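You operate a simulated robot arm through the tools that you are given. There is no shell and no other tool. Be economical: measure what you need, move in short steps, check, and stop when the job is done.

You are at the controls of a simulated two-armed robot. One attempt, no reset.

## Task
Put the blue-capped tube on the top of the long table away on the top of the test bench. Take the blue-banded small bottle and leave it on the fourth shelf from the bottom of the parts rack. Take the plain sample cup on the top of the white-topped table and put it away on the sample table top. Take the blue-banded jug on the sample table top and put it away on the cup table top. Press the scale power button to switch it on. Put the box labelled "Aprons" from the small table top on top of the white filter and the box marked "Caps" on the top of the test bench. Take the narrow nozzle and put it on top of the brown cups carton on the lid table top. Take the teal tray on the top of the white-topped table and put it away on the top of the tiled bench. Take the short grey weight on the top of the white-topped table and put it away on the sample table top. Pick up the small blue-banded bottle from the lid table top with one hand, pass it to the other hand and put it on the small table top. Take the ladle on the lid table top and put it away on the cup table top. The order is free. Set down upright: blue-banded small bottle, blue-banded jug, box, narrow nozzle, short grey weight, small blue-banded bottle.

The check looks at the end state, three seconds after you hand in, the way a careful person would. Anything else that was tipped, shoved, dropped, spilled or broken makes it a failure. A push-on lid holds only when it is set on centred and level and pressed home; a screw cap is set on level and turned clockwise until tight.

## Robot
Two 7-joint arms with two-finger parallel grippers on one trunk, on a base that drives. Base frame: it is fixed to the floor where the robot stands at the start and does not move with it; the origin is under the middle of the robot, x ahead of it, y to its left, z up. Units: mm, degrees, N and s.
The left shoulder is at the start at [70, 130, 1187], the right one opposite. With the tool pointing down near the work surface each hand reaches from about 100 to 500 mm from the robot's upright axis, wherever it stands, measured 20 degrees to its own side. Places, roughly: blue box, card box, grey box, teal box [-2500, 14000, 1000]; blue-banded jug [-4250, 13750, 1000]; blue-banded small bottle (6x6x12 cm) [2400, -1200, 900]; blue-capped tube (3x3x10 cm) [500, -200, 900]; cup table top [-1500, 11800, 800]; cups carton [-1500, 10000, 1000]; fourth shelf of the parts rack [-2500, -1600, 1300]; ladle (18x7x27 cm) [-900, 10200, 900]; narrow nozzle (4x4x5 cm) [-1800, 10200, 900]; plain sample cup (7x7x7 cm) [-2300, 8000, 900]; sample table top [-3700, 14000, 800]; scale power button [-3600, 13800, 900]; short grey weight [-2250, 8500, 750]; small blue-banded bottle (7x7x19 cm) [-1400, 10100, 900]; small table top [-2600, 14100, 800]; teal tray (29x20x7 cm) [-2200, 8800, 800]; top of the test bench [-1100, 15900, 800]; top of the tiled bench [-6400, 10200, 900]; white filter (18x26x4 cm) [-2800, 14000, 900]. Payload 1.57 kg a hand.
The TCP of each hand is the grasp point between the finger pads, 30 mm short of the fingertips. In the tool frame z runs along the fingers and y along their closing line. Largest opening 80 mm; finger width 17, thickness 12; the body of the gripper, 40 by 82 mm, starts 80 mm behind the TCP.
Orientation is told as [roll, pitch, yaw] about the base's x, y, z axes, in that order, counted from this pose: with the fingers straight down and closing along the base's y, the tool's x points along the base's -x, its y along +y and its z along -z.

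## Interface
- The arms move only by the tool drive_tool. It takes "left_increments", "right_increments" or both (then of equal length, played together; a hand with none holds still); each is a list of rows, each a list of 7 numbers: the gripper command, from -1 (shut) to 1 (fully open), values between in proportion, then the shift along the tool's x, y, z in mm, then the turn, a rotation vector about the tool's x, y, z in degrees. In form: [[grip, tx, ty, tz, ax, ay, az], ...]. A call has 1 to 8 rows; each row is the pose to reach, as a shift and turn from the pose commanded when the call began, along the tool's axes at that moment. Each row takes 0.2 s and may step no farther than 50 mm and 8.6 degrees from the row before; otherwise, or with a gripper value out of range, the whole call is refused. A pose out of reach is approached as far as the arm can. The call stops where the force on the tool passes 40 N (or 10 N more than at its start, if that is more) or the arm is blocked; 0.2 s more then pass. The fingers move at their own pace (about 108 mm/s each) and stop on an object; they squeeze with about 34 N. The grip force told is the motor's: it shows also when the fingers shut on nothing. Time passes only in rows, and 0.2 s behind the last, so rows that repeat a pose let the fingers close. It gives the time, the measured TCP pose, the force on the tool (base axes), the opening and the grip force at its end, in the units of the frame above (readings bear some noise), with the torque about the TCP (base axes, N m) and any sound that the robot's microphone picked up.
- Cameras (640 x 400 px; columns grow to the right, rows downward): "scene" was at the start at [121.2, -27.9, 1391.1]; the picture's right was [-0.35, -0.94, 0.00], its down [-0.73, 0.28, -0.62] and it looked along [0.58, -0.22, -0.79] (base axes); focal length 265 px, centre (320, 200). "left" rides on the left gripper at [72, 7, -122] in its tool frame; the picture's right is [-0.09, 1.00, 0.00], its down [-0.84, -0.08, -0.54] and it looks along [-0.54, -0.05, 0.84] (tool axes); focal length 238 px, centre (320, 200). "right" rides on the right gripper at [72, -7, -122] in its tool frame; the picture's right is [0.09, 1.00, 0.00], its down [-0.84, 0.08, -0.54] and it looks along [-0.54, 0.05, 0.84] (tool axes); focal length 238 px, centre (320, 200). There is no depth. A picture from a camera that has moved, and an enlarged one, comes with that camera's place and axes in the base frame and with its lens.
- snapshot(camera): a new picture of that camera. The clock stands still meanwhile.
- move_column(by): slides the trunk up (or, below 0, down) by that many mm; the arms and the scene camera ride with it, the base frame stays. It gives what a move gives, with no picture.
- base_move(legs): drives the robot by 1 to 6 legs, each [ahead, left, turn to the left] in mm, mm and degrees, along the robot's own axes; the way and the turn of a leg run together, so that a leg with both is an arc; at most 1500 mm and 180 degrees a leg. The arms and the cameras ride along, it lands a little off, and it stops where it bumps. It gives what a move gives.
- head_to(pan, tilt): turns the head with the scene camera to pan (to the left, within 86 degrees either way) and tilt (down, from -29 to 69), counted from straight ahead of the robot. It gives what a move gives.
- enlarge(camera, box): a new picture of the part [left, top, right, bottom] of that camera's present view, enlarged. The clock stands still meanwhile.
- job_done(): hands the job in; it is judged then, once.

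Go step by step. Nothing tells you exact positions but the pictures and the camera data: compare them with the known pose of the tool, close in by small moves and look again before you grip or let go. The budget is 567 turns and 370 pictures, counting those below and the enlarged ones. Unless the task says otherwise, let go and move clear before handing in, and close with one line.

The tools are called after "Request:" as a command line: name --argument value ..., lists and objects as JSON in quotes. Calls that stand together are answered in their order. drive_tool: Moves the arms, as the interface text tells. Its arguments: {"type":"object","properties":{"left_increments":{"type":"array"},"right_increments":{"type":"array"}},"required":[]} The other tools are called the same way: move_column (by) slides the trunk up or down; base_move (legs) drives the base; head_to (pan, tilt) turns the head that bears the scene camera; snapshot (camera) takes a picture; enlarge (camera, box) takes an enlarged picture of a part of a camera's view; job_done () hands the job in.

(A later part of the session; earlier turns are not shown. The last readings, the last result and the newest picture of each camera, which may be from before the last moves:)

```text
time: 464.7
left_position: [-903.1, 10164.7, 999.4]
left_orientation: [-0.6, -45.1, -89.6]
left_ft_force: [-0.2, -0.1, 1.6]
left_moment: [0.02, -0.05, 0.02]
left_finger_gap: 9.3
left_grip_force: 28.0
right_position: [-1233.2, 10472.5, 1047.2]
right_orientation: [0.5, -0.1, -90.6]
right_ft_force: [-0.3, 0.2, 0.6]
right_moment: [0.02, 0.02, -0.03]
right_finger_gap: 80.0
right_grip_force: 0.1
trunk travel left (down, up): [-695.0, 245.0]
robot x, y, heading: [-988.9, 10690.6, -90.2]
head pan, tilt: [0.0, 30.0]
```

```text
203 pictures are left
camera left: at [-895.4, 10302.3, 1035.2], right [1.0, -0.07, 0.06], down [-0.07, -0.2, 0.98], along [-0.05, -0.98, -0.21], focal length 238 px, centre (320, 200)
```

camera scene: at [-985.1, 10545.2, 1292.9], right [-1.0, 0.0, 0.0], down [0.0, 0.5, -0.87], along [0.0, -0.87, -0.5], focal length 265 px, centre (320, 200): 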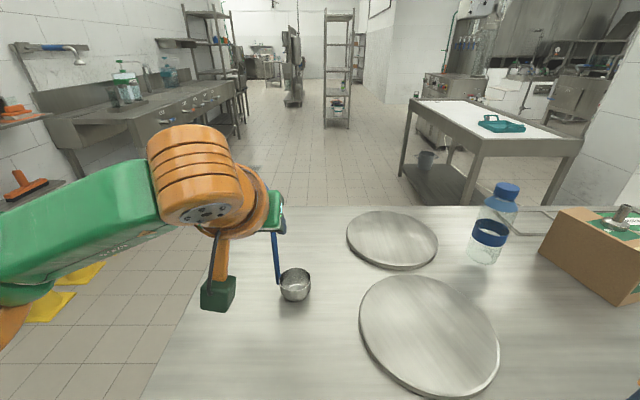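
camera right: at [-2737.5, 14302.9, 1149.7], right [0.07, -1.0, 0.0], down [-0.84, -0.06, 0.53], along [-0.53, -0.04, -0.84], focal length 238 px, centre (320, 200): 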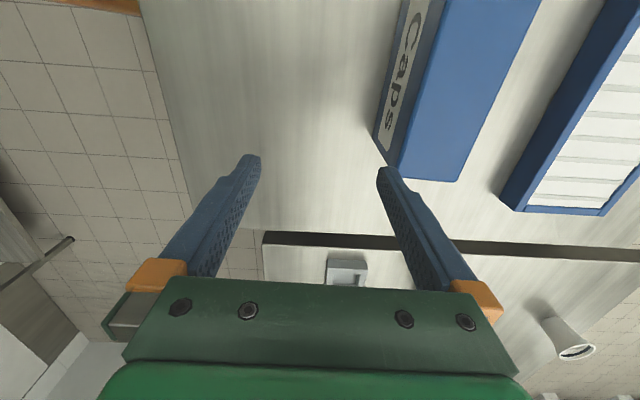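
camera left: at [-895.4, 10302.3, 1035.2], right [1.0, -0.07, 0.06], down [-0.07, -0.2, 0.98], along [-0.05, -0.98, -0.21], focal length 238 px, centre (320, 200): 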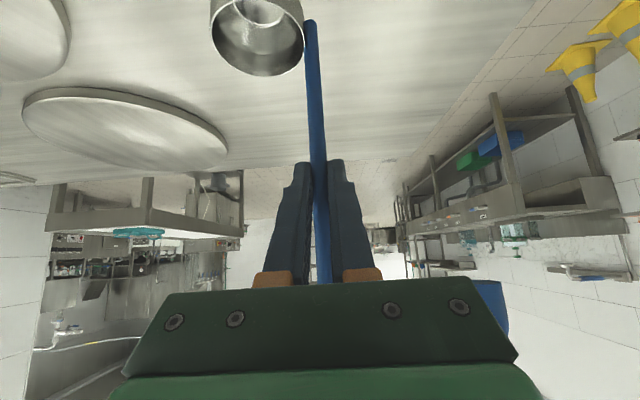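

Ladle gripped. Lift, back off, turn west-about to face the cup table, and look.

Request:
drive_tool --left_increments '[[-1, -7, 0, -7, 0, 0, 0], [-1, -35, 0, -35, 0, 0, 0], [-1, -65, 0, -65, 0, 0, 0], [-1, -85, 0, -85, 0, 0, 0], [-1, -85, 0, -85, 0, 0, 0]]'

Request:
base_move --legs '[[-230, 0, 0], [0, 0, -180], [0, 740, 0]]'

Request:
head_to --pan 0 --tilt 38

Request:
snapshot --camera "scene"

Request:
snapshot --camera "left"

```text
time: 465.9
left_position: [-902.0, 10164.7, 1120.6]
left_orientation: [-0.8, -45.1, -89.6]
left_ft_force: [-0.3, -0.2, -2.3]
left_moment: [-0.02, -0.08, -0.01]
left_finger_gap: 9.2
left_grip_force: 27.5
right_position: [-1233.9, 10473.9, 1048.2]
right_orientation: [0.6, -0.1, -90.7]
right_ft_force: [-0.7, 0.0, -0.1]
right_moment: [0.0, 0.0, -0.01]
right_finger_gap: 80.2
right_grip_force: 0.0
trunk travel left (down, up): [-695.0, 245.0]
robot x, y, heading: [-984.4, 10687.1, -90.2]
head pan, tilt: [0.0, 30.0]
```

```text
time: 478.6
left_position: [-1811.3, 11432.8, 1121.4]
left_orientation: [-0.7, -45.2, 90.7]
left_ft_force: [-0.7, 0.8, -1.7]
left_moment: [-0.01, 0.09, 0.03]
left_finger_gap: 9.1
left_grip_force: 27.9
right_position: [-1477.8, 11125.8, 1047.5]
right_orientation: [0.5, -0.1, 89.7]
right_ft_force: [-0.3, 1.2, 0.0]
right_moment: [-0.02, 0.01, 0.02]
right_finger_gap: 79.8
right_grip_force: 0.1
trunk travel left (down, up): [-695.0, 245.0]
robot x, y, heading: [-1724.6, 10909.2, 90.4]
head pan, tilt: [0.0, 30.0]
```

```text
time: 479.2
left_position: [-1813.3, 11433.6, 1120.3]
left_orientation: [-0.8, -45.2, 90.6]
left_ft_force: [-0.5, 0.1, -1.6]
left_moment: [-0.02, 0.07, 0.0]
left_finger_gap: 9.4
left_grip_force: 27.9
right_position: [-1478.3, 11127.5, 1048.5]
right_orientation: [0.4, -0.1, 89.8]
right_ft_force: [0.5, -0.7, 0.5]
right_moment: [0.01, 0.03, 0.01]
right_finger_gap: 79.6
right_grip_force: 0.1
trunk travel left (down, up): [-695.0, 245.0]
robot x, y, heading: [-1723.2, 10915.9, 90.1]
head pan, tilt: [0.0, 38.0]
```

```text
202 pictures are left
camera scene: at [-1725.1, 11047.6, 1280.5], right [1.0, 0.0, 0.0], down [0.0, -0.62, -0.79], along [0.0, 0.79, -0.62], focal length 265 px, centre (320, 200)
```

scene: 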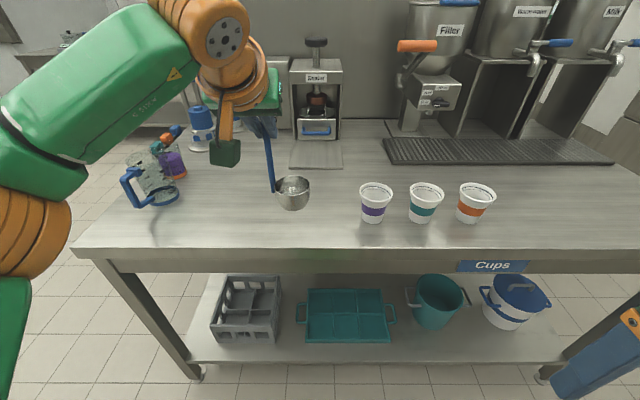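

```text
201 pictures are left
camera left: at [-1819.2, 11295.7, 1156.5], right [-1.0, 0.06, 0.06], down [0.07, 0.21, 0.98], along [0.05, 0.98, -0.21], focal length 238 px, centre (320, 200)
```

left: 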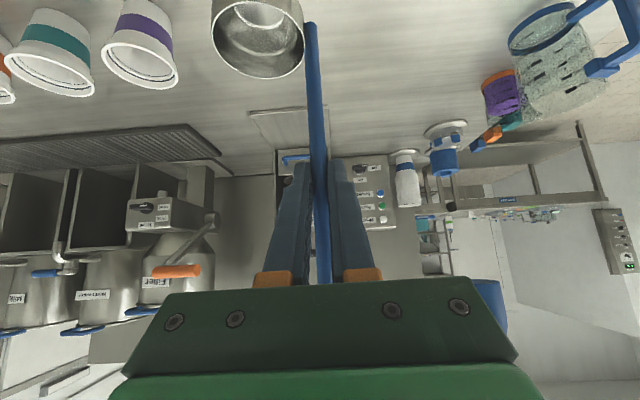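

Free space ahead between jug and cups. Move in 125 mm and lower the ladle.

Request:
base_move --legs '[[125, 0, 0]]'

Request:
drive_tool --left_increments '[[-1, 30, 0, 30, 0, 0, 0], [-1, 60, 0, 59, 0, 0, 0], [-1, 82, 0, 81, 0, 0, 0], [-1, 90, 0, 89, 0, 0, 0], [-1, 94, 0, 93, 0, 0, 0], [-1, 98, 0, 97, 0, 0, 0], [-1, 102, 0, 101, 0, 0, 0], [-1, 106, 0, 105, 0, 0, 0]]'

Request:
snapshot --camera "left"

```text
time: 480.5
left_position: [-1812.2, 11555.4, 1121.9]
left_orientation: [-0.7, -45.3, 90.7]
left_ft_force: [0.7, -0.5, -2.6]
left_moment: [0.01, 0.04, 0.01]
left_finger_gap: 9.1
left_grip_force: 27.9
right_position: [-1478.1, 11249.4, 1047.7]
right_orientation: [0.6, -0.3, 89.7]
right_ft_force: [-0.4, -0.7, -0.2]
right_moment: [0.0, 0.01, 0.0]
right_finger_gap: 79.9
right_grip_force: 0.1
trunk travel left (down, up): [-695.0, 245.0]
robot x, y, heading: [-1722.4, 11038.0, 90.2]
head pan, tilt: [0.0, 38.0]
```

```text
time: 482.3
left_position: [-1811.5, 11552.0, 975.0]
left_orientation: [-0.8, -45.6, 90.7]
left_ft_force: [-3.1, 1.4, 22.9]
left_moment: [0.27, 0.07, 0.04]
left_finger_gap: 9.9
left_grip_force: 28.1
right_position: [-1478.7, 11246.8, 1048.7]
right_orientation: [0.6, -0.5, 89.7]
right_ft_force: [0.8, 0.5, 0.1]
right_moment: [0.02, -0.04, -0.01]
right_finger_gap: 80.0
right_grip_force: 0.0
trunk travel left (down, up): [-695.0, 245.0]
robot x, y, heading: [-1723.2, 11036.7, 90.1]
head pan, tilt: [0.0, 38.0]
```

```text
200 pictures are left
camera left: at [-1818.4, 11414.7, 1009.9], right [-1.0, 0.06, 0.06], down [0.07, 0.2, 0.98], along [0.05, 0.98, -0.2], focal length 238 px, centre (320, 200)
```

left: 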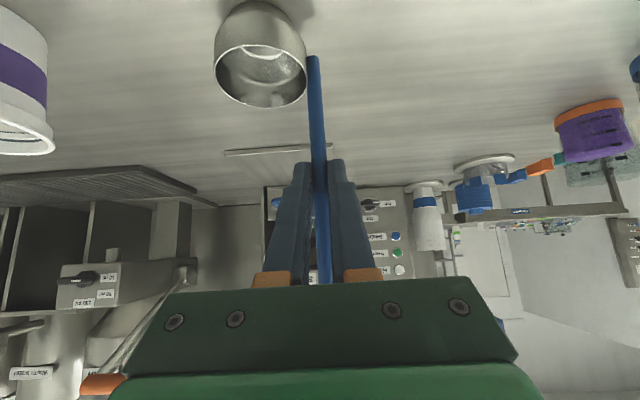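

Contact. Ease, open and draw back.

Request:
drive_tool --left_increments '[[-1, -3, 0, -3, 0, 0, 0], [-0.6, -3, 0, -3, 0, 0, 0], [-0.1, -3, 0, -3, 0, 0, 0], [-0.1, -3, 0, -3, 0, 0, 0], [-0.1, -3, 0, -35, 0, 0, 0], [-0.1, -3, 0, -75, 0, 0, 0], [-0.1, -3, 0, -120, 0, 0, 0]]'

Request:
snapshot --camera "left"

```text
time: 483.9
left_position: [-1813.0, 11472.7, 1059.1]
left_orientation: [-0.8, -45.4, 90.7]
left_ft_force: [0.4, -0.2, 0.1]
left_moment: [0.0, -0.01, -0.03]
left_finger_gap: 36.1
left_grip_force: 0.0
right_position: [-1478.0, 11248.4, 1048.1]
right_orientation: [0.5, -0.1, 89.7]
right_ft_force: [0.0, 0.5, -0.5]
right_moment: [0.0, -0.02, 0.03]
right_finger_gap: 79.8
right_grip_force: 0.0
trunk travel left (down, up): [-695.0, 245.0]
robot x, y, heading: [-1724.5, 11035.7, 90.1]
head pan, tilt: [0.0, 38.0]
```

```text
199 pictures are left
camera left: at [-1819.2, 11334.7, 1094.6], right [-1.0, 0.06, 0.06], down [0.07, 0.2, 0.98], along [0.05, 0.98, -0.21], focal length 238 px, centre (320, 200)
```

left: 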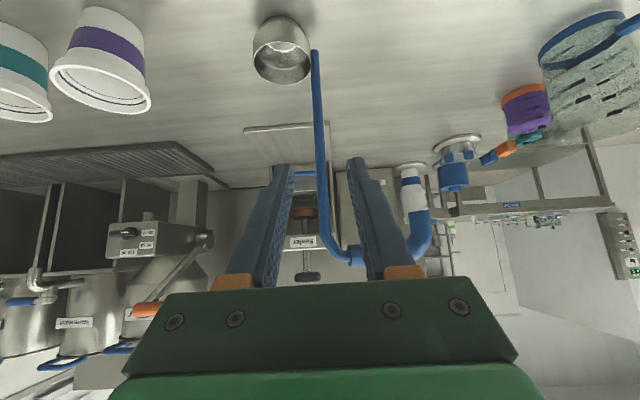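

Ladle stands on the cup table. Next the bottle: drive round to the south side of the lid table.

Request:
base_move --legs '[[-150, 0, 0], [0, 590, 0], [-1480, 0, 0], [0, 880, 0]]'

```text
time: 496.8
left_position: [-2638.9, 9866.9, 1058.1]
left_orientation: [-0.7, -45.2, 101.3]
left_ft_force: [-0.4, -0.4, -1.0]
left_moment: [0.0, 0.0, -0.03]
left_finger_gap: 36.0
left_grip_force: 0.0
right_position: [-2268.9, 9708.5, 1047.1]
right_orientation: [0.6, -0.3, 100.6]
right_ft_force: [0.0, 0.3, 0.6]
right_moment: [-0.01, 0.01, 0.01]
right_finger_gap: 80.0
right_grip_force: 0.0
trunk travel left (down, up): [-695.0, 245.0]
robot x, y, heading: [-2473.8, 9453.6, 101.0]
head pan, tilt: [0.0, 38.0]
stopped in leg 4: the robot was blocked; the commanded pose is now the measured one
```

I gave the last leg the wrong sign and bumped (against the pillar, it seems). I move right, away from it, straighten, and look.

Request:
base_move --legs '[[0, -200, 0], [0, 0, -11]]'

Request:
head_to --pan 60 --tilt 30

Request:
snapshot --camera "scene"

Request:
snapshot --camera "left"

```text
time: 499.1
left_position: [-2362.4, 9927.2, 1058.7]
left_orientation: [-0.7, -45.2, 90.5]
left_ft_force: [-0.1, -0.4, -0.7]
left_moment: [-0.03, -0.02, -0.03]
left_finger_gap: 36.0
left_grip_force: 0.0
right_position: [-2028.5, 9702.7, 1048.0]
right_orientation: [0.3, -0.2, 89.4]
right_ft_force: [-0.5, 0.4, 0.6]
right_moment: [0.04, -0.02, -0.01]
right_finger_gap: 79.9
right_grip_force: 0.1
trunk travel left (down, up): [-695.0, 245.0]
robot x, y, heading: [-2277.7, 9487.5, 90.0]
head pan, tilt: [0.0, 38.0]
```

```text
time: 500.4
left_position: [-2360.6, 9927.3, 1057.7]
left_orientation: [-0.7, -45.2, 90.5]
left_ft_force: [0.2, -0.8, 0.4]
left_moment: [0.04, -0.06, 0.01]
left_finger_gap: 36.0
left_grip_force: 0.1
right_position: [-2027.8, 9701.9, 1047.7]
right_orientation: [0.4, -0.2, 89.5]
right_ft_force: [-0.1, -0.2, 0.3]
right_moment: [-0.01, -0.05, -0.05]
right_finger_gap: 80.1
right_grip_force: 0.0
trunk travel left (down, up): [-695.0, 245.0]
robot x, y, heading: [-2277.1, 9485.9, 90.4]
head pan, tilt: [60.0, 30.0]
```

```text
198 pictures are left
camera scene: at [-2354.9, 9583.4, 1292.9], right [0.5, 0.87, 0.0], down [0.43, -0.25, -0.87], along [-0.75, 0.43, -0.5], focal length 265 px, centre (320, 200)
```

scene: 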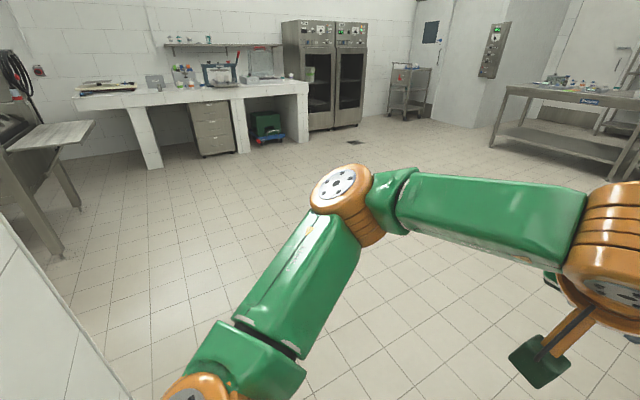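

```text
197 pictures are left
camera left: at [-2369.8, 9789.5, 1094.0], right [-1.0, 0.07, 0.06], down [0.07, 0.2, 0.98], along [0.05, 0.98, -0.21], focal length 238 px, centre (320, 200)
```

left: 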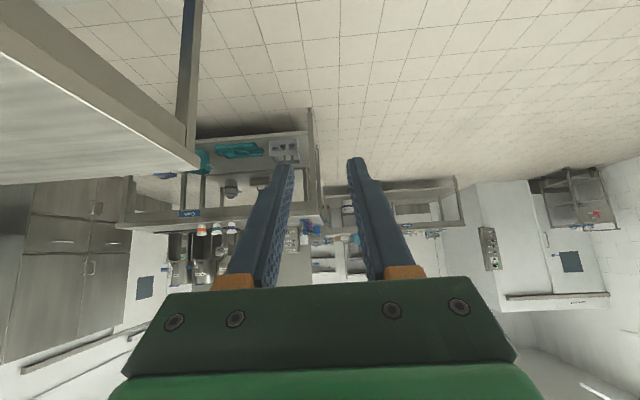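

Only the pillar there, nothing disturbed. I go right to face the bottle.

Request:
base_move --legs '[[-60, 0, -0.4], [0, -985, 0]]'

Request:
head_to --pan 0 --tilt 35

Request:
snapshot --camera "scene"

Request:
snapshot --camera "left"

```text
time: 506.1
left_position: [-1375.8, 9860.9, 1058.7]
left_orientation: [-0.9, -45.2, 90.1]
left_ft_force: [0.3, 0.4, -0.1]
left_moment: [0.0, 0.05, 0.0]
left_finger_gap: 35.9
left_grip_force: 0.0
right_position: [-1046.3, 9633.5, 1048.0]
right_orientation: [0.4, -0.3, 89.1]
right_ft_force: [0.4, 0.5, -0.5]
right_moment: [0.02, 0.03, 0.0]
right_finger_gap: 80.4
right_grip_force: 0.0
trunk travel left (down, up): [-695.0, 245.0]
robot x, y, heading: [-1293.7, 9418.4, 89.5]
head pan, tilt: [60.0, 30.0]
```

```text
time: 507.4
left_position: [-1374.3, 9861.0, 1058.7]
left_orientation: [-0.6, -45.3, 90.1]
left_ft_force: [0.9, -0.3, -0.1]
left_moment: [-0.03, -0.01, -0.03]
left_finger_gap: 35.9
left_grip_force: 0.1
right_position: [-1043.7, 9634.3, 1048.6]
right_orientation: [0.5, -0.1, 89.0]
right_ft_force: [-1.2, -0.9, 1.2]
right_moment: [0.01, -0.04, 0.01]
right_finger_gap: 80.2
right_grip_force: 0.0
trunk travel left (down, up): [-695.0, 245.0]
robot x, y, heading: [-1292.8, 9420.8, 89.6]
head pan, tilt: [0.0, 35.0]
```

```text
196 pictures are left
camera scene: at [-1292.0, 9559.6, 1285.1], right [1.0, -0.01, 0.0], down [0.0, -0.57, -0.82], along [0.01, 0.82, -0.57], focal length 265 px, centre (320, 200)
```

scene: 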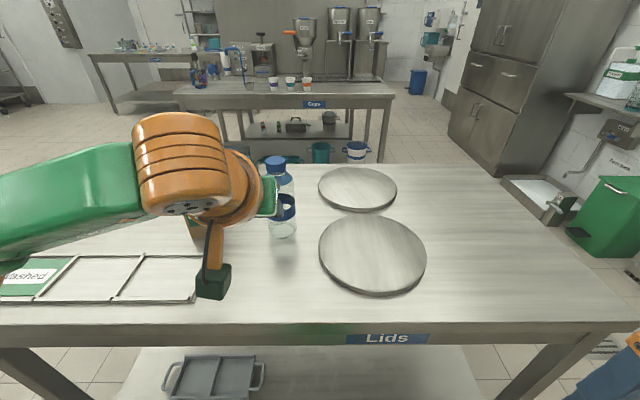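

```text
195 pictures are left
camera left: at [-1384.0, 9723.6, 1094.0], right [-1.0, 0.07, 0.06], down [0.07, 0.2, 0.98], along [0.06, 0.98, -0.21], focal length 238 px, centre (320, 200)
```

left: 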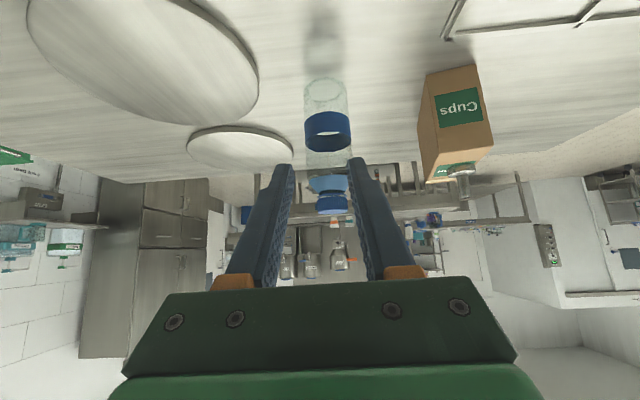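

Bottle at (-1381, 10050), about 67 mm wide. Move in, open fully and line up.

Request:
base_move --legs '[[105, 0, 0.4]]'

Request:
drive_tool --left_increments '[[0.5, 15, 3, 10, 0, 0, 0], [1, 32, 5, 32, 0, 0, 0], [1, 32, 5, 32, 0, 0, 0]]'

Request:
snapshot --camera "left"

```text
time: 508.5
left_position: [-1377.2, 9963.6, 1058.7]
left_orientation: [-0.7, -45.4, 90.4]
left_ft_force: [0.6, -0.6, 0.8]
left_moment: [0.02, -0.01, -0.02]
left_finger_gap: 36.1
left_grip_force: 0.1
right_position: [-1045.0, 9738.8, 1049.5]
right_orientation: [0.3, -0.4, 89.4]
right_ft_force: [1.1, -0.8, 0.6]
right_moment: [-0.01, 0.0, 0.01]
right_finger_gap: 80.4
right_grip_force: 0.0
trunk travel left (down, up): [-695.0, 245.0]
robot x, y, heading: [-1292.3, 9524.7, 90.0]
head pan, tilt: [0.0, 35.0]
```

```text
time: 509.3
left_position: [-1381.6, 9965.3, 1012.7]
left_orientation: [-0.7, -45.3, 90.4]
left_ft_force: [0.4, 1.2, -0.2]
left_moment: [-0.01, 0.01, 0.01]
left_finger_gap: 80.0
left_grip_force: 0.1
right_position: [-1044.8, 9740.0, 1048.3]
right_orientation: [0.3, -0.2, 89.4]
right_ft_force: [-0.5, -0.4, -0.1]
right_moment: [0.0, 0.0, -0.01]
right_finger_gap: 80.1
right_grip_force: 0.1
trunk travel left (down, up): [-695.0, 245.0]
robot x, y, heading: [-1289.9, 9525.3, 90.0]
head pan, tilt: [0.0, 35.0]
```

```text
194 pictures are left
camera left: at [-1389.5, 9828.2, 1049.0], right [-1.0, 0.07, 0.06], down [0.07, 0.2, 0.98], along [0.05, 0.98, -0.21], focal length 238 px, centre (320, 200)
```

left: 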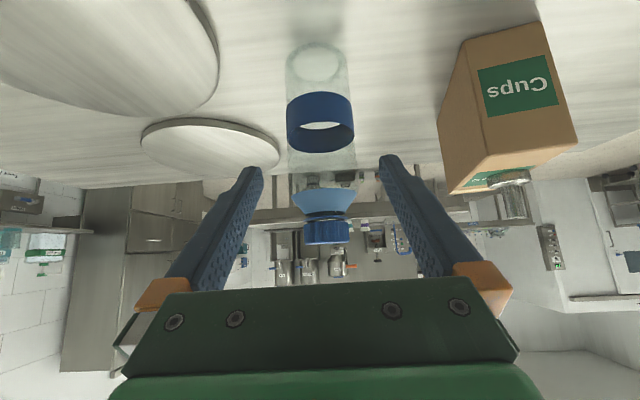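

Centred. Advance around the body and close.

Request:
drive_tool --left_increments '[[1, 0, 1.5, 35, 0, 0, 0], [1, 0, 1.5, 70, 0, 0, 0], [1, 0, 1.5, 100, 0, 0, 0], [1, 0, 1.5, 119, 0, 0, 0], [-1, 0, 1.5, 119, 0, 0, 0], [-1, 0, 1.5, 119, 0, 0, 0]]'

Request:
snapshot --camera "left"

```text
time: 510.7
left_position: [-1381.3, 10050.6, 928.8]
left_orientation: [-0.8, -45.2, 90.3]
left_ft_force: [-0.9, -0.4, 0.8]
left_moment: [-0.02, 0.03, -0.03]
left_finger_gap: 66.3
left_grip_force: 33.9
right_position: [-1045.9, 9740.3, 1049.1]
right_orientation: [0.4, -0.3, 89.4]
right_ft_force: [0.3, -1.2, 0.6]
right_moment: [0.01, 0.0, 0.01]
right_finger_gap: 80.0
right_grip_force: 0.0
trunk travel left (down, up): [-695.0, 245.0]
robot x, y, heading: [-1291.1, 9524.3, 89.7]
head pan, tilt: [0.0, 35.0]
```

```text
193 pictures are left
camera left: at [-1389.9, 9912.9, 965.0], right [-1.0, 0.07, 0.06], down [0.07, 0.2, 0.98], along [0.05, 0.98, -0.21], focal length 238 px, centre (320, 200)
```

left: 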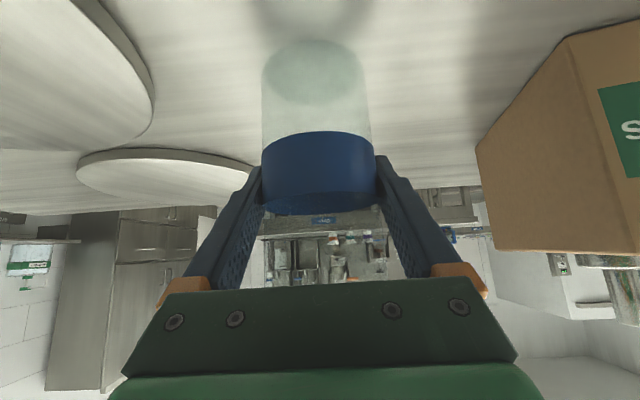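

Bottle gripped. Lift it, back off, and prepare the right hand (wrist turned so its camera faces away) for the hand-over.

Request:
drive_tool --left_increments '[[-1, -7, 0, -7, 0, 0, 0], [-1, -35, 0, -35, 0, 0, 0], [-1, -65, 0, -65, 0, 0, 0], [-1, -90, 0, -90, 0, 0, 0], [-1, -90, 0, -90, 0, 0, 0]]'

Request:
base_move --legs '[[-180, 0, 0]]'

Request:
drive_tool --right_increments '[[1, 0, 0, -10, 0, 0, -8], [1, 0, 0, -20, 0, 0, -16], [1, 0, 0, -30, 0, 0, -24], [1, 0, 0, -40, 0, 0, -32], [1, 0, 0, -50, 0, 0, -40], [1, 0, 0, -60, 0, 0, -48], [1, 0, 0, -70, 0, 0, -56], [1, 0, 0, -80, 0, 0, -64]]'

Request:
snapshot --camera "left"

Request:
snapshot --camera "scene"

```text
time: 511.9
left_position: [-1384.2, 10048.2, 1057.3]
left_orientation: [-0.9, -45.2, 90.4]
left_ft_force: [0.1, -0.2, -0.8]
left_moment: [-0.02, 0.01, 0.03]
left_finger_gap: 66.0
left_grip_force: 34.1
right_position: [-1044.5, 9739.8, 1048.9]
right_orientation: [0.5, -0.2, 89.5]
right_ft_force: [0.1, 1.0, -0.8]
right_moment: [0.02, 0.0, -0.01]
right_finger_gap: 79.9
right_grip_force: 0.1
trunk travel left (down, up): [-695.0, 245.0]
robot x, y, heading: [-1295.3, 9527.3, 90.1]
head pan, tilt: [0.0, 35.0]
```

```text
time: 513.5
left_position: [-1386.0, 9867.5, 1055.6]
left_orientation: [-0.7, -45.1, 90.5]
left_ft_force: [0.4, 0.0, 0.1]
left_moment: [0.01, -0.01, 0.01]
left_finger_gap: 66.2
left_grip_force: 33.8
right_position: [-1047.2, 9559.3, 1047.6]
right_orientation: [0.3, -0.1, 89.5]
right_ft_force: [-0.8, 0.4, 0.8]
right_moment: [-0.03, 0.01, 0.04]
right_finger_gap: 80.2
right_grip_force: 0.0
trunk travel left (down, up): [-695.0, 245.0]
robot x, y, heading: [-1296.4, 9345.6, 90.0]
head pan, tilt: [0.0, 35.0]
```

```text
time: 515.3
left_position: [-1385.5, 9866.8, 1056.3]
left_orientation: [-0.7, -45.2, 90.5]
left_ft_force: [-0.1, 0.4, -0.6]
left_moment: [0.03, -0.02, 0.0]
left_finger_gap: 66.1
left_grip_force: 34.4
right_position: [-1105.7, 9541.1, 1081.3]
right_orientation: [0.0, -0.5, 153.6]
right_ft_force: [0.2, -0.5, 0.7]
right_moment: [-0.01, 0.02, 0.01]
right_finger_gap: 79.9
right_grip_force: 0.0
right hand out of reach, approached as far as the arm can: row 5, 6, 7, 8
trunk travel left (down, up): [-695.0, 245.0]
robot x, y, heading: [-1295.5, 9345.7, 90.2]
head pan, tilt: [0.0, 35.0]
```

```text
192 pictures are left
camera left: at [-1393.4, 9729.8, 1091.9], right [-1.0, 0.07, 0.06], down [0.07, 0.2, 0.98], along [0.05, 0.98, -0.21], focal length 238 px, centre (320, 200)
```

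left: 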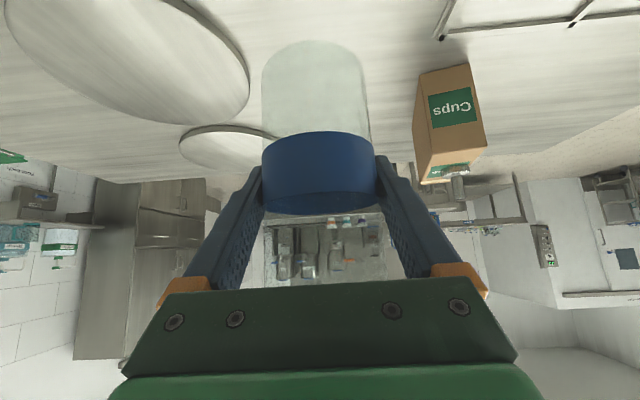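

```text
191 pictures are left
camera scene: at [-1293.1, 9482.5, 1285.1], right [1.0, 0.0, 0.0], down [0.0, -0.57, -0.82], along [0.0, 0.82, -0.57], focal length 265 px, centre (320, 200)
```

scene: 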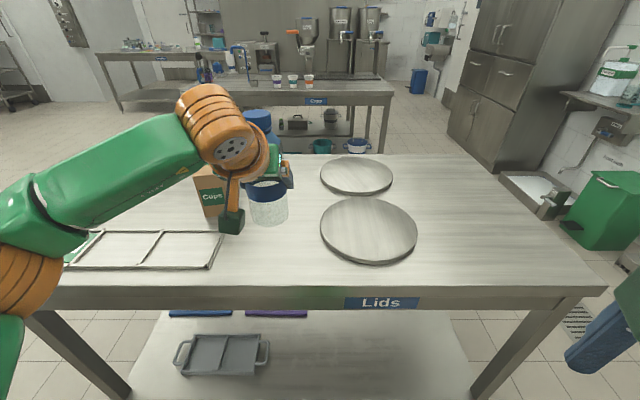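

Bring the bottle in front of the body's centre with the left hand.

Request:
drive_tool --left_increments '[[-1, 31, -14, -11, 0, 0, 0], [-1, 62, -28, -22, 0, 0, 0], [-1, 93, -42, -33, 0, 0, 0], [-1, 124, -56, -44, 0, 0, 0], [-1, 155, -70, -55, 0, 0, 0], [-1, 180, -85, -65, 0, 0, 0], [-1, 180, -85, -65, 0, 0, 0]]'

Request:
snapshot --camera "right"

Request:
head_to --pan 0 --tilt 55

Request:
snapshot --camera "scene"

```text
time: 516.9
left_position: [-1300.0, 9692.9, 974.6]
left_orientation: [-0.9, -45.2, 90.5]
left_ft_force: [-0.1, 0.5, -1.3]
left_moment: [0.02, -0.02, 0.0]
left_finger_gap: 66.2
left_grip_force: 34.1
right_position: [-1107.6, 9542.2, 1080.8]
right_orientation: [0.0, -0.5, 153.4]
right_ft_force: [-0.1, -0.2, 0.0]
right_moment: [0.04, -0.03, -0.01]
right_finger_gap: 79.9
right_grip_force: 0.0
trunk travel left (down, up): [-695.0, 245.0]
robot x, y, heading: [-1294.6, 9347.6, 90.3]
head pan, tilt: [0.0, 35.0]
```

```text
190 pictures are left
camera right: at [-1038.8, 9515.4, 1203.7], right [-0.36, -0.93, 0.0], down [-0.78, 0.3, 0.55], along [-0.51, 0.2, -0.84], focal length 238 px, centre (320, 200)
```

right: 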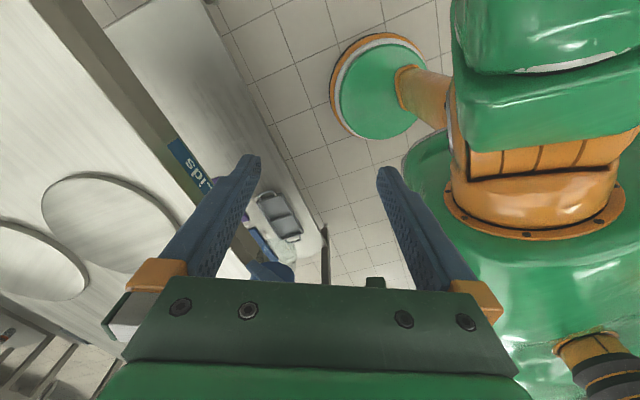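

```text
time: 517.7
left_position: [-1299.0, 9693.5, 975.9]
left_orientation: [-0.7, -45.3, 90.5]
left_ft_force: [-0.7, 0.3, -0.6]
left_moment: [0.01, 0.01, 0.0]
left_finger_gap: 66.5
left_grip_force: 34.3
right_position: [-1106.0, 9542.2, 1081.1]
right_orientation: [0.0, -0.6, 153.3]
right_ft_force: [-0.1, 1.0, 0.8]
right_moment: [-0.04, -0.02, 0.0]
right_finger_gap: 80.2
right_grip_force: 0.0
trunk travel left (down, up): [-695.0, 245.0]
robot x, y, heading: [-1290.7, 9343.5, 90.0]
head pan, tilt: [0.0, 55.0]
```

```text
189 pictures are left
camera scene: at [-1292.5, 9466.3, 1256.9], right [1.0, 0.0, 0.0], down [0.0, -0.82, -0.57], along [0.0, 0.57, -0.82], focal length 265 px, centre (320, 200)
```

scene: 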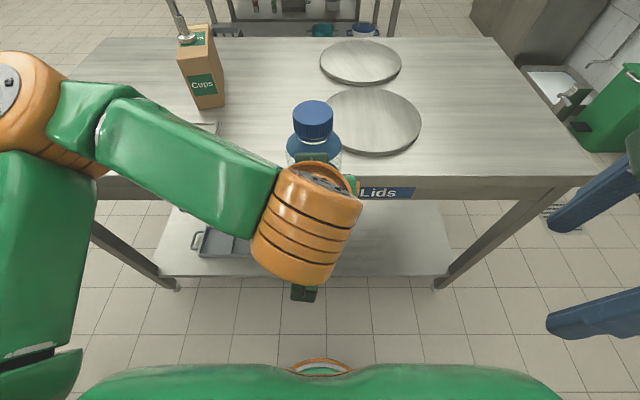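

The bottle cap is where expected. I lower the left hand 100 mm so the right hand can come over it comfortably.

Request:
drive_tool --left_increments '[[-1, 30, 0, 29, 0, 0, 0], [-1, 60, 0, 59, 0, 0, 0], [-1, 71, 0, 70, 0, 0, 0], [-1, 71, 0, 70, 0, 0, 0]]'

Request:
drive_tool --right_increments '[[0.6, 0, 0, 0, 0, 0, -8], [0.6, 0, 0, 0, 0, 0, -16], [0.6, 0, 0, 0, 0, 0, -24], [0.6, 0, 0, 0, 0, 0, -26]]'

Request:
snapshot --camera "scene"

```text
time: 518.7
left_position: [-1298.5, 9694.1, 874.5]
left_orientation: [-0.7, -45.3, 90.3]
left_ft_force: [-0.3, 0.7, -0.7]
left_moment: [0.0, 0.01, -0.01]
left_finger_gap: 66.4
left_grip_force: 33.7
right_position: [-1105.4, 9541.7, 1081.6]
right_orientation: [0.1, -0.5, 153.4]
right_ft_force: [0.0, 0.2, 0.7]
right_moment: [0.04, 0.02, -0.02]
right_finger_gap: 80.0
right_grip_force: 0.1
trunk travel left (down, up): [-695.0, 245.0]
robot x, y, heading: [-1290.4, 9347.2, 90.0]
head pan, tilt: [0.0, 55.0]
```

```text
time: 519.7
left_position: [-1297.4, 9693.7, 876.2]
left_orientation: [-0.7, -45.2, 90.5]
left_ft_force: [-0.5, 0.8, -0.2]
left_moment: [0.03, 0.0, 0.0]
left_finger_gap: 66.4
left_grip_force: 34.5
right_position: [-1134.6, 9520.5, 1059.5]
right_orientation: [-0.2, -0.4, 179.6]
right_ft_force: [-0.6, 0.0, 0.5]
right_moment: [-0.02, -0.03, -0.02]
right_finger_gap: 64.1
right_grip_force: 0.0
right hand out of reach, approached as far as the arm can: row 1, 2, 3, 4
trunk travel left (down, up): [-695.0, 245.0]
robot x, y, heading: [-1291.0, 9342.5, 90.1]
head pan, tilt: [0.0, 55.0]
```

```text
188 pictures are left
camera scene: at [-1292.5, 9466.3, 1256.9], right [1.0, 0.0, 0.0], down [0.0, -0.82, -0.57], along [0.0, 0.57, -0.82], focal length 265 px, centre (320, 200)
```

scene: 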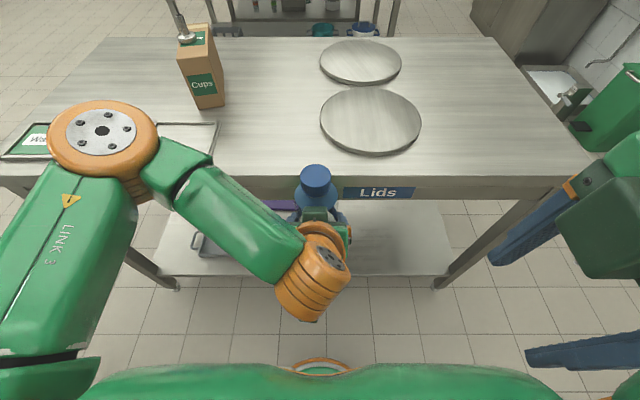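

Closing along y would foul the left palm, so I turn the right wrist back to neutral (closing along x) for the hand-over.

Request:
drive_tool --right_increments '[[0.6, 0, 0, 0, 0, 0, 8], [0.6, 0, 0, 0, 0, 0, 16], [0.6, 0, 0, 0, 0, 0, 24], [0.6, 0, 0, 0, 0, 0, 32], [0.6, 0, 0, 0, 0, 0, 40], [0.6, 0, 0, 0, 0, 0, 48], [0.6, 0, 0, 0, 0, 0, 56], [0.6, 0, 0, 0, 0, 0, 64]]'

Request:
drive_tool --right_increments '[[0.6, -10, 0, -5, 0, 0, 8], [0.6, -20, 0, -10, 0, 0, 16], [0.6, -30, 0, -20, 0, 0, 24], [0.6, -40, 0, -30, 0, 0, 26], [0.6, -40, 0, -30, 0, 0, 26]]'

Request:
snapshot --camera "scene"

```text
time: 521.5
left_position: [-1297.9, 9694.3, 874.0]
left_orientation: [-0.7, -45.3, 90.5]
left_ft_force: [-0.5, -0.5, -0.5]
left_moment: [0.01, 0.02, -0.02]
left_finger_gap: 66.2
left_grip_force: 34.3
right_position: [-1135.7, 9521.7, 1061.8]
right_orientation: [0.2, -0.5, 115.3]
right_ft_force: [-0.7, -0.7, 0.1]
right_moment: [0.0, -0.02, 0.01]
right_finger_gap: 64.1
right_grip_force: 0.0
trunk travel left (down, up): [-695.0, 245.0]
robot x, y, heading: [-1293.8, 9343.1, 89.8]
head pan, tilt: [0.0, 55.0]
```

```text
time: 522.7
left_position: [-1298.1, 9693.2, 874.2]
left_orientation: [-0.7, -45.3, 90.6]
left_ft_force: [-0.7, 0.2, -0.2]
left_moment: [0.01, -0.01, 0.03]
left_finger_gap: 66.4
left_grip_force: 34.1
right_position: [-1151.4, 9558.2, 1090.5]
right_orientation: [0.4, -0.2, 89.4]
right_ft_force: [0.2, 0.3, 0.8]
right_moment: [0.0, 0.01, 0.01]
right_finger_gap: 63.8
right_grip_force: 0.0
trunk travel left (down, up): [-695.0, 245.0]
robot x, y, heading: [-1295.5, 9345.7, 89.9]
head pan, tilt: [0.0, 55.0]
```

```text
187 pictures are left
camera scene: at [-1292.3, 9466.2, 1256.9], right [1.0, 0.0, 0.0], down [0.0, -0.82, -0.57], along [0.0, 0.57, -0.82], focal length 265 px, centre (320, 200)
```

scene: 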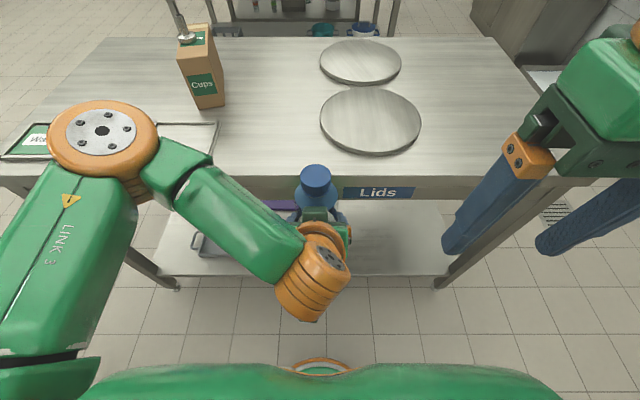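

Bring the right hand forward and then over the cap.

Request:
drive_tool --right_increments '[[0.6, -45, 0, 0, 0, 0, 0], [0.6, -90, 0, 0, 0, 0, 0], [0.6, -136, 0, 0, 0, 0, 0], [0.6, -136, 45, 5, 0, 0, 0], [0.6, -136, 90, 15, 0, 0, 0], [0.6, -136, 130, 25, 0, 0, 0], [0.6, -136, 146, 25, 0, 0, 0], [0.6, -136, 146, 25, 0, 0, 0]]'

Request:
snapshot --camera "right"

Request:
snapshot --camera "scene"

```text
time: 524.5
left_position: [-1298.5, 9693.2, 874.3]
left_orientation: [-0.7, -45.1, 90.5]
left_ft_force: [-0.1, -0.5, -1.4]
left_moment: [-0.01, 0.0, -0.01]
left_finger_gap: 66.6
left_grip_force: 34.1
right_position: [-1176.7, 9656.8, 1048.4]
right_orientation: [0.5, -0.2, 89.6]
right_ft_force: [-0.9, -0.7, -0.4]
right_moment: [-0.03, 0.03, 0.01]
right_finger_gap: 64.0
right_grip_force: 0.0
right hand out of reach, approached as far as the arm can: row 3, 4, 5, 6, 7, 8
trunk travel left (down, up): [-695.0, 245.0]
robot x, y, heading: [-1294.7, 9342.4, 90.2]
head pan, tilt: [0.0, 55.0]
```

```text
186 pictures are left
camera right: at [-1170.2, 9584.8, 1169.1], right [-1.0, -0.08, 0.01], down [-0.07, 0.84, 0.55], along [-0.05, 0.54, -0.84], focal length 238 px, centre (320, 200)
```

right: 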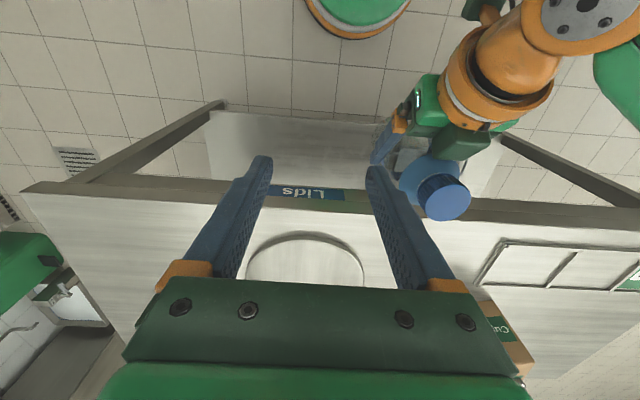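

```text
185 pictures are left
camera scene: at [-1292.5, 9466.4, 1256.8], right [1.0, 0.0, 0.0], down [0.0, -0.82, -0.57], along [0.0, 0.57, -0.82], focal length 265 px, centre (320, 200)
```

scene: 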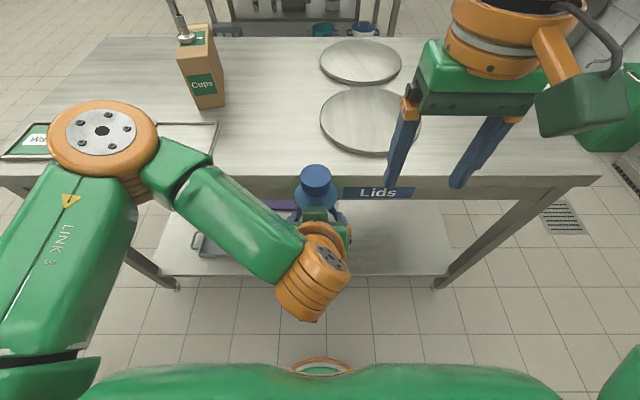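

The right arm stalled on its way. I try again from here in smaller steps at slightly lower height (fingertips still above the cap).

Request:
drive_tool --right_increments '[[0.6, 0, 20, 10, 0, 0, 0], [0.6, 0, 45, 18, 0, 0, 0], [0.6, 0, 70, 18, 0, 0, 0], [0.6, -10, 95, 18, 0, 0, 0], [0.6, -20, 120, 18, 0, 0, 0], [0.6, -33, 120, 18, 0, 0, 0]]'

Request:
snapshot --camera "right"

```text
time: 525.9
left_position: [-1297.6, 9694.2, 876.3]
left_orientation: [-0.7, -45.1, 90.5]
left_ft_force: [0.4, -0.2, -0.6]
left_moment: [0.01, 0.0, -0.01]
left_finger_gap: 66.5
left_grip_force: 33.8
right_position: [-1183.2, 9652.9, 1032.7]
right_orientation: [0.5, -0.3, 89.5]
right_ft_force: [0.2, 0.7, 0.0]
right_moment: [0.0, 0.01, 0.02]
right_finger_gap: 64.0
right_grip_force: 0.0
right hand out of reach, approached as far as the arm can: row 1, 2, 3, 4, 5, 6
trunk travel left (down, up): [-695.0, 245.0]
robot x, y, heading: [-1291.8, 9343.1, 89.8]
head pan, tilt: [0.0, 55.0]
```

```text
184 pictures are left
camera right: at [-1177.8, 9581.0, 1155.9], right [-1.0, -0.08, 0.01], down [-0.07, 0.84, 0.55], along [-0.05, 0.54, -0.84], focal length 238 px, centre (320, 200)
```

right: 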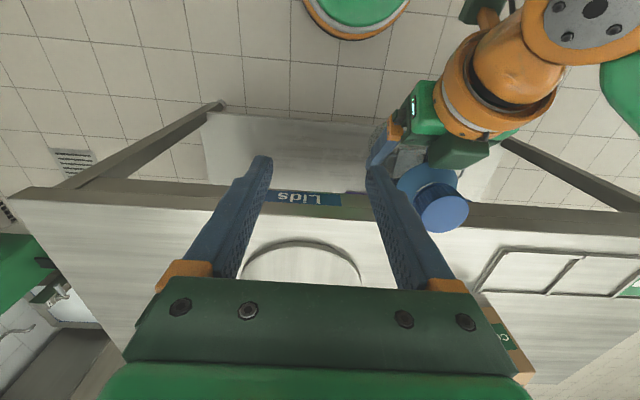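

The right arm can't cross further left, but the left can bring the bottle over to it. I move the bottle 115 mm to the right, under the right hand.

Request:
drive_tool --left_increments '[[-1, 7, -28, -7, 0, 0, 0], [-1, 14, -56, -14, 0, 0, 0], [-1, 21, -85, -21, 0, 0, 0], [-1, 29, -115, -29, 0, 0, 0], [-1, 29, -115, -29, 0, 0, 0]]' --right_increments '[[0.6, 0, 0, -15, 0, 0, 0], [0.6, 0, 0, -20, 0, 0, 0], [0.6, 0, 0, -20, 0, 0, 0], [0.6, 0, 0, -20, 0, 0, 0], [0.6, 0, 0, -20, 0, 0, 0]]'

Request:
snapshot --camera "right"

Request:
snapshot --camera "scene"

```text
time: 527.1
left_position: [-1193.7, 9655.5, 875.9]
left_orientation: [-0.8, -45.3, 90.6]
left_ft_force: [0.4, -0.1, 0.0]
left_moment: [-0.01, 0.01, -0.01]
left_finger_gap: 66.3
left_grip_force: 33.6
left hand out of reach, approached as far as the arm can: row 4, 5
right_position: [-1177.0, 9649.7, 1052.7]
right_orientation: [0.4, -0.2, 89.5]
right_ft_force: [0.6, -0.5, 0.2]
right_moment: [0.01, 0.0, 0.02]
right_finger_gap: 64.0
right_grip_force: 0.0
right hand out of reach, approached as far as the arm can: row 1, 2, 3, 4, 5
trunk travel left (down, up): [-695.0, 245.0]
robot x, y, heading: [-1297.4, 9346.2, 89.9]
head pan, tilt: [0.0, 55.0]
```

```text
183 pictures are left
camera right: at [-1170.2, 9577.4, 1174.2], right [-1.0, -0.08, 0.01], down [-0.07, 0.84, 0.55], along [-0.05, 0.54, -0.84], focal length 238 px, centre (320, 200)
```

right: 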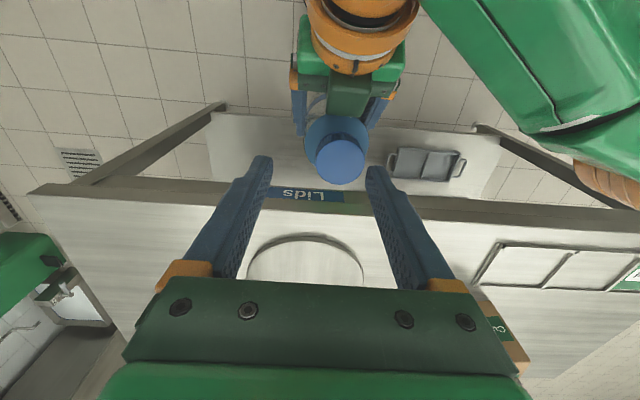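

```text
182 pictures are left
camera scene: at [-1293.2, 9466.4, 1256.9], right [1.0, 0.0, 0.0], down [0.0, -0.82, -0.57], along [0.0, 0.57, -0.82], focal length 265 px, centre (320, 200)
```

scene: 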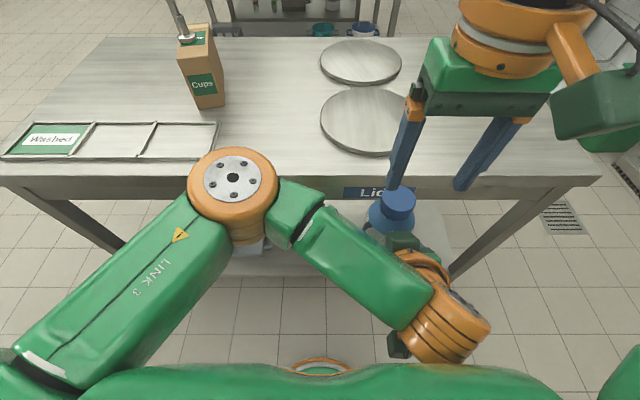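

Cap now at (-1195, 9659). I lower the right hand just above it while asking for that position, fully open.

Request:
drive_tool --right_increments '[[1, -5, 6, 10, 0, 0, 0], [1, -9, 12, 20, 0, 0, 0], [1, -9, 18, 29, 0, 0, 0], [1, -9, 18, 29, 0, 0, 0]]'

Request:
snapshot --camera "right"

```text
time: 528.1
left_position: [-1193.5, 9655.5, 876.4]
left_orientation: [-0.8, -45.1, 90.5]
left_ft_force: [-0.2, -0.3, -0.9]
left_moment: [-0.01, 0.01, -0.02]
left_finger_gap: 66.3
left_grip_force: 34.5
right_position: [-1185.4, 9657.3, 1026.5]
right_orientation: [0.7, -0.3, 89.1]
right_ft_force: [-0.5, -0.2, 0.5]
right_moment: [-0.02, -0.02, 0.01]
right_finger_gap: 80.0
right_grip_force: 0.1
right hand out of reach, approached as far as the arm can: row 2, 3, 4
trunk travel left (down, up): [-695.0, 245.0]
robot x, y, heading: [-1293.1, 9345.6, 90.2]
head pan, tilt: [0.0, 55.0]
```

```text
181 pictures are left
camera right: at [-1179.0, 9585.0, 1148.9], right [-1.0, -0.08, 0.01], down [-0.06, 0.83, 0.55], along [-0.05, 0.55, -0.84], focal length 238 px, centre (320, 200)
```

right: 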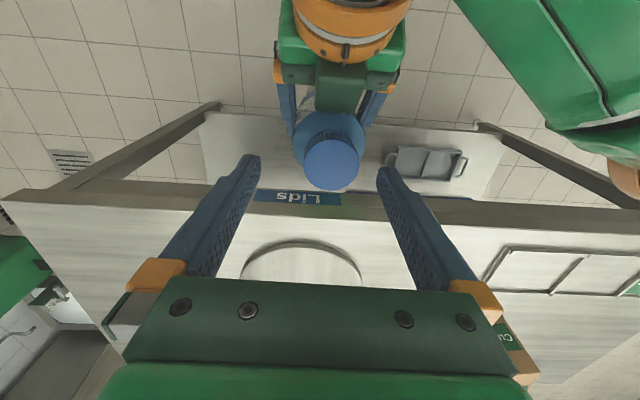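

Close enough; descend onto the cap and check before closing.

Request:
drive_tool --right_increments '[[1, -3, 5, 10, 0, 0, 0], [1, -3, 9, 20, 0, 0, 0], [1, -3, 9, 30, 0, 0, 0], [1, -3, 9, 30, 0, 0, 0]]'

Request:
snapshot --camera "right"

```text
time: 529.1
left_position: [-1194.0, 9655.9, 876.7]
left_orientation: [-0.8, -45.2, 90.5]
left_ft_force: [-0.5, -0.9, -0.6]
left_moment: [-0.02, -0.01, -0.03]
left_finger_gap: 66.3
left_grip_force: 33.9
right_position: [-1191.1, 9662.1, 996.6]
right_orientation: [0.4, -0.2, 89.2]
right_ft_force: [0.2, -0.5, -0.5]
right_moment: [-0.01, 0.01, 0.0]
right_finger_gap: 80.0
right_grip_force: 0.0
right hand out of reach, approached as far as the arm can: row 1, 2, 3, 4
trunk travel left (down, up): [-695.0, 245.0]
robot x, y, heading: [-1292.2, 9344.2, 90.1]
head pan, tilt: [0.0, 55.0]
```

```text
180 pictures are left
camera right: at [-1185.3, 9589.9, 1119.8], right [-1.0, -0.08, 0.01], down [-0.06, 0.84, 0.55], along [-0.05, 0.54, -0.84], focal length 238 px, centre (320, 200)
```

right: 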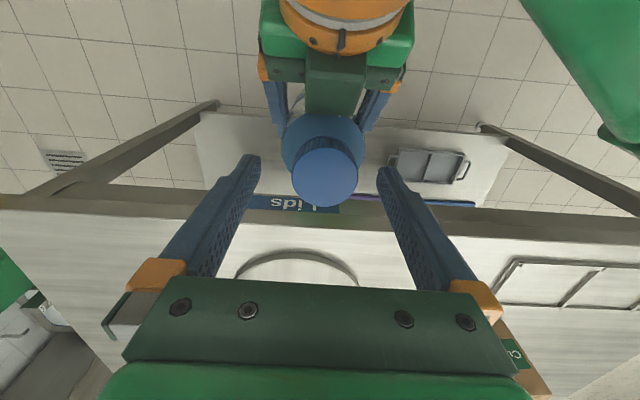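

Centred. Close the right hand on the cap.

Request:
drive_tool --right_increments '[[0.3, 0, 0, 0, 0, 0, 0], [-0.2, 0, 0, 0, 0, 0, 0], [-1, 0, 0, 0, 0, 0, 0], [-1, 0, 0, 0, 0, 0, 0], [-1, 0, 0, 0, 0, 0, 0]]'

Request:
snapshot --camera "right"

```text
time: 530.3
left_position: [-1194.0, 9655.7, 876.9]
left_orientation: [-0.8, -45.2, 90.5]
left_ft_force: [16.9, 2.7, -2.7]
left_moment: [-0.2, 1.29, -0.12]
left_finger_gap: 66.1
left_grip_force: 34.0
right_position: [-1192.0, 9662.0, 998.3]
right_orientation: [0.6, -0.2, 89.4]
right_ft_force: [-16.9, -2.7, 1.1]
right_moment: [-0.12, 0.75, 0.01]
right_finger_gap: 40.3
right_grip_force: 34.1
trunk travel left (down, up): [-695.0, 245.0]
robot x, y, heading: [-1291.4, 9344.9, 89.9]
head pan, tilt: [0.0, 55.0]
```

```text
179 pictures are left
camera right: at [-1185.4, 9589.9, 1120.0], right [-1.0, -0.08, 0.01], down [-0.06, 0.84, 0.55], along [-0.05, 0.54, -0.84], focal length 238 px, centre (320, 200)
```

right: 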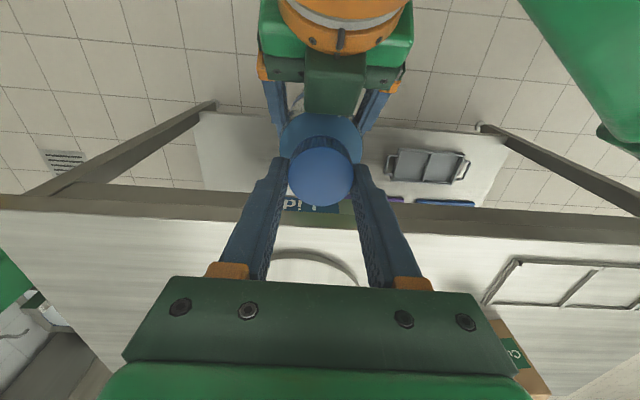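

Right hand holds the cap. Open the left hand and withdraw it along its fingers.

Request:
drive_tool --left_increments '[[0.75, 0, 0, 0, 0, 0, 0], [1, 0, 0, 0, 0, 0, 0], [1, 0, 0, 0, 0, 0, 0], [1, 0, 0, -25, 0, 0, 0], [1, 0, 0, -55, 0, 0, 0], [1, 0, 0, -85, 0, 0, 0], [1, 0, 0, -110, 0, 0, 0]]'

Request:
snapshot --camera "scene"

Request:
snapshot --camera "left"

```text
time: 531.7
left_position: [-1225.9, 9630.7, 928.1]
left_orientation: [2.2, -45.8, 91.9]
left_ft_force: [11.5, -6.3, -0.2]
left_moment: [-0.11, -0.01, -0.47]
left_finger_gap: 80.0
left_grip_force: 0.0
left hand out of reach, approached as far as the arm can: row 4, 5, 6, 7
right_position: [-1196.2, 9664.3, 1000.0]
right_orientation: [1.7, -0.9, 89.4]
right_ft_force: [-10.9, 5.5, 1.9]
right_moment: [0.47, 0.83, -0.09]
right_finger_gap: 43.4
right_grip_force: 33.6
trunk travel left (down, up): [-695.0, 245.0]
robot x, y, heading: [-1295.6, 9345.2, 89.9]
head pan, tilt: [0.0, 55.0]
stopped in row 7 (left hand): the force on the tool passed its limit at 50 N (the readings are from after the stop); the commanded pose is now the measured one
```

```text
178 pictures are left
camera scene: at [-1292.7, 9466.3, 1256.8], right [1.0, 0.0, 0.0], down [0.0, -0.82, -0.57], along [0.0, 0.57, -0.82], focal length 265 px, centre (320, 200)
```

scene: 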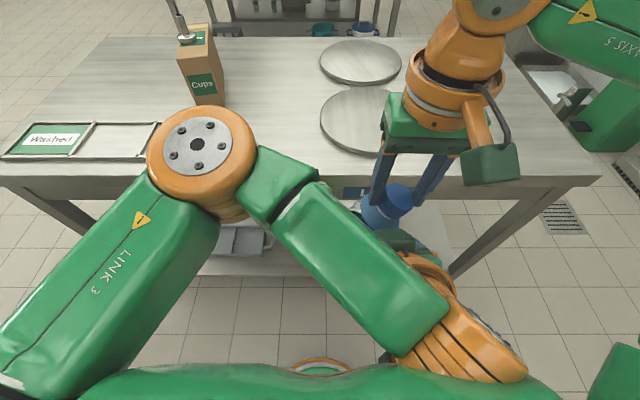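

```text
177 pictures are left
camera left: at [-1224.0, 9493.0, 963.5], right [-1.0, 0.0, 0.09], down [0.09, 0.2, 0.98], along [-0.02, 0.98, -0.2], focal length 238 px, centre (320, 200)
```

left: 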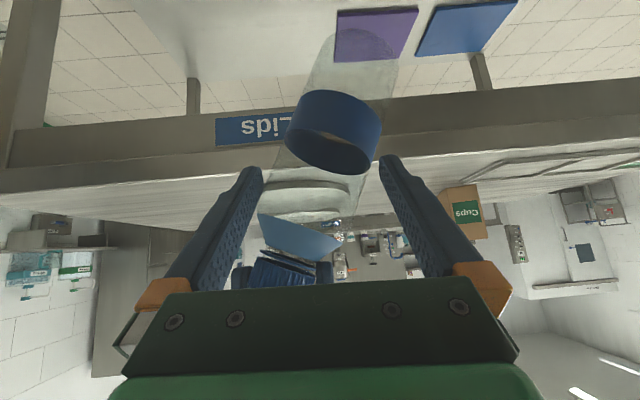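

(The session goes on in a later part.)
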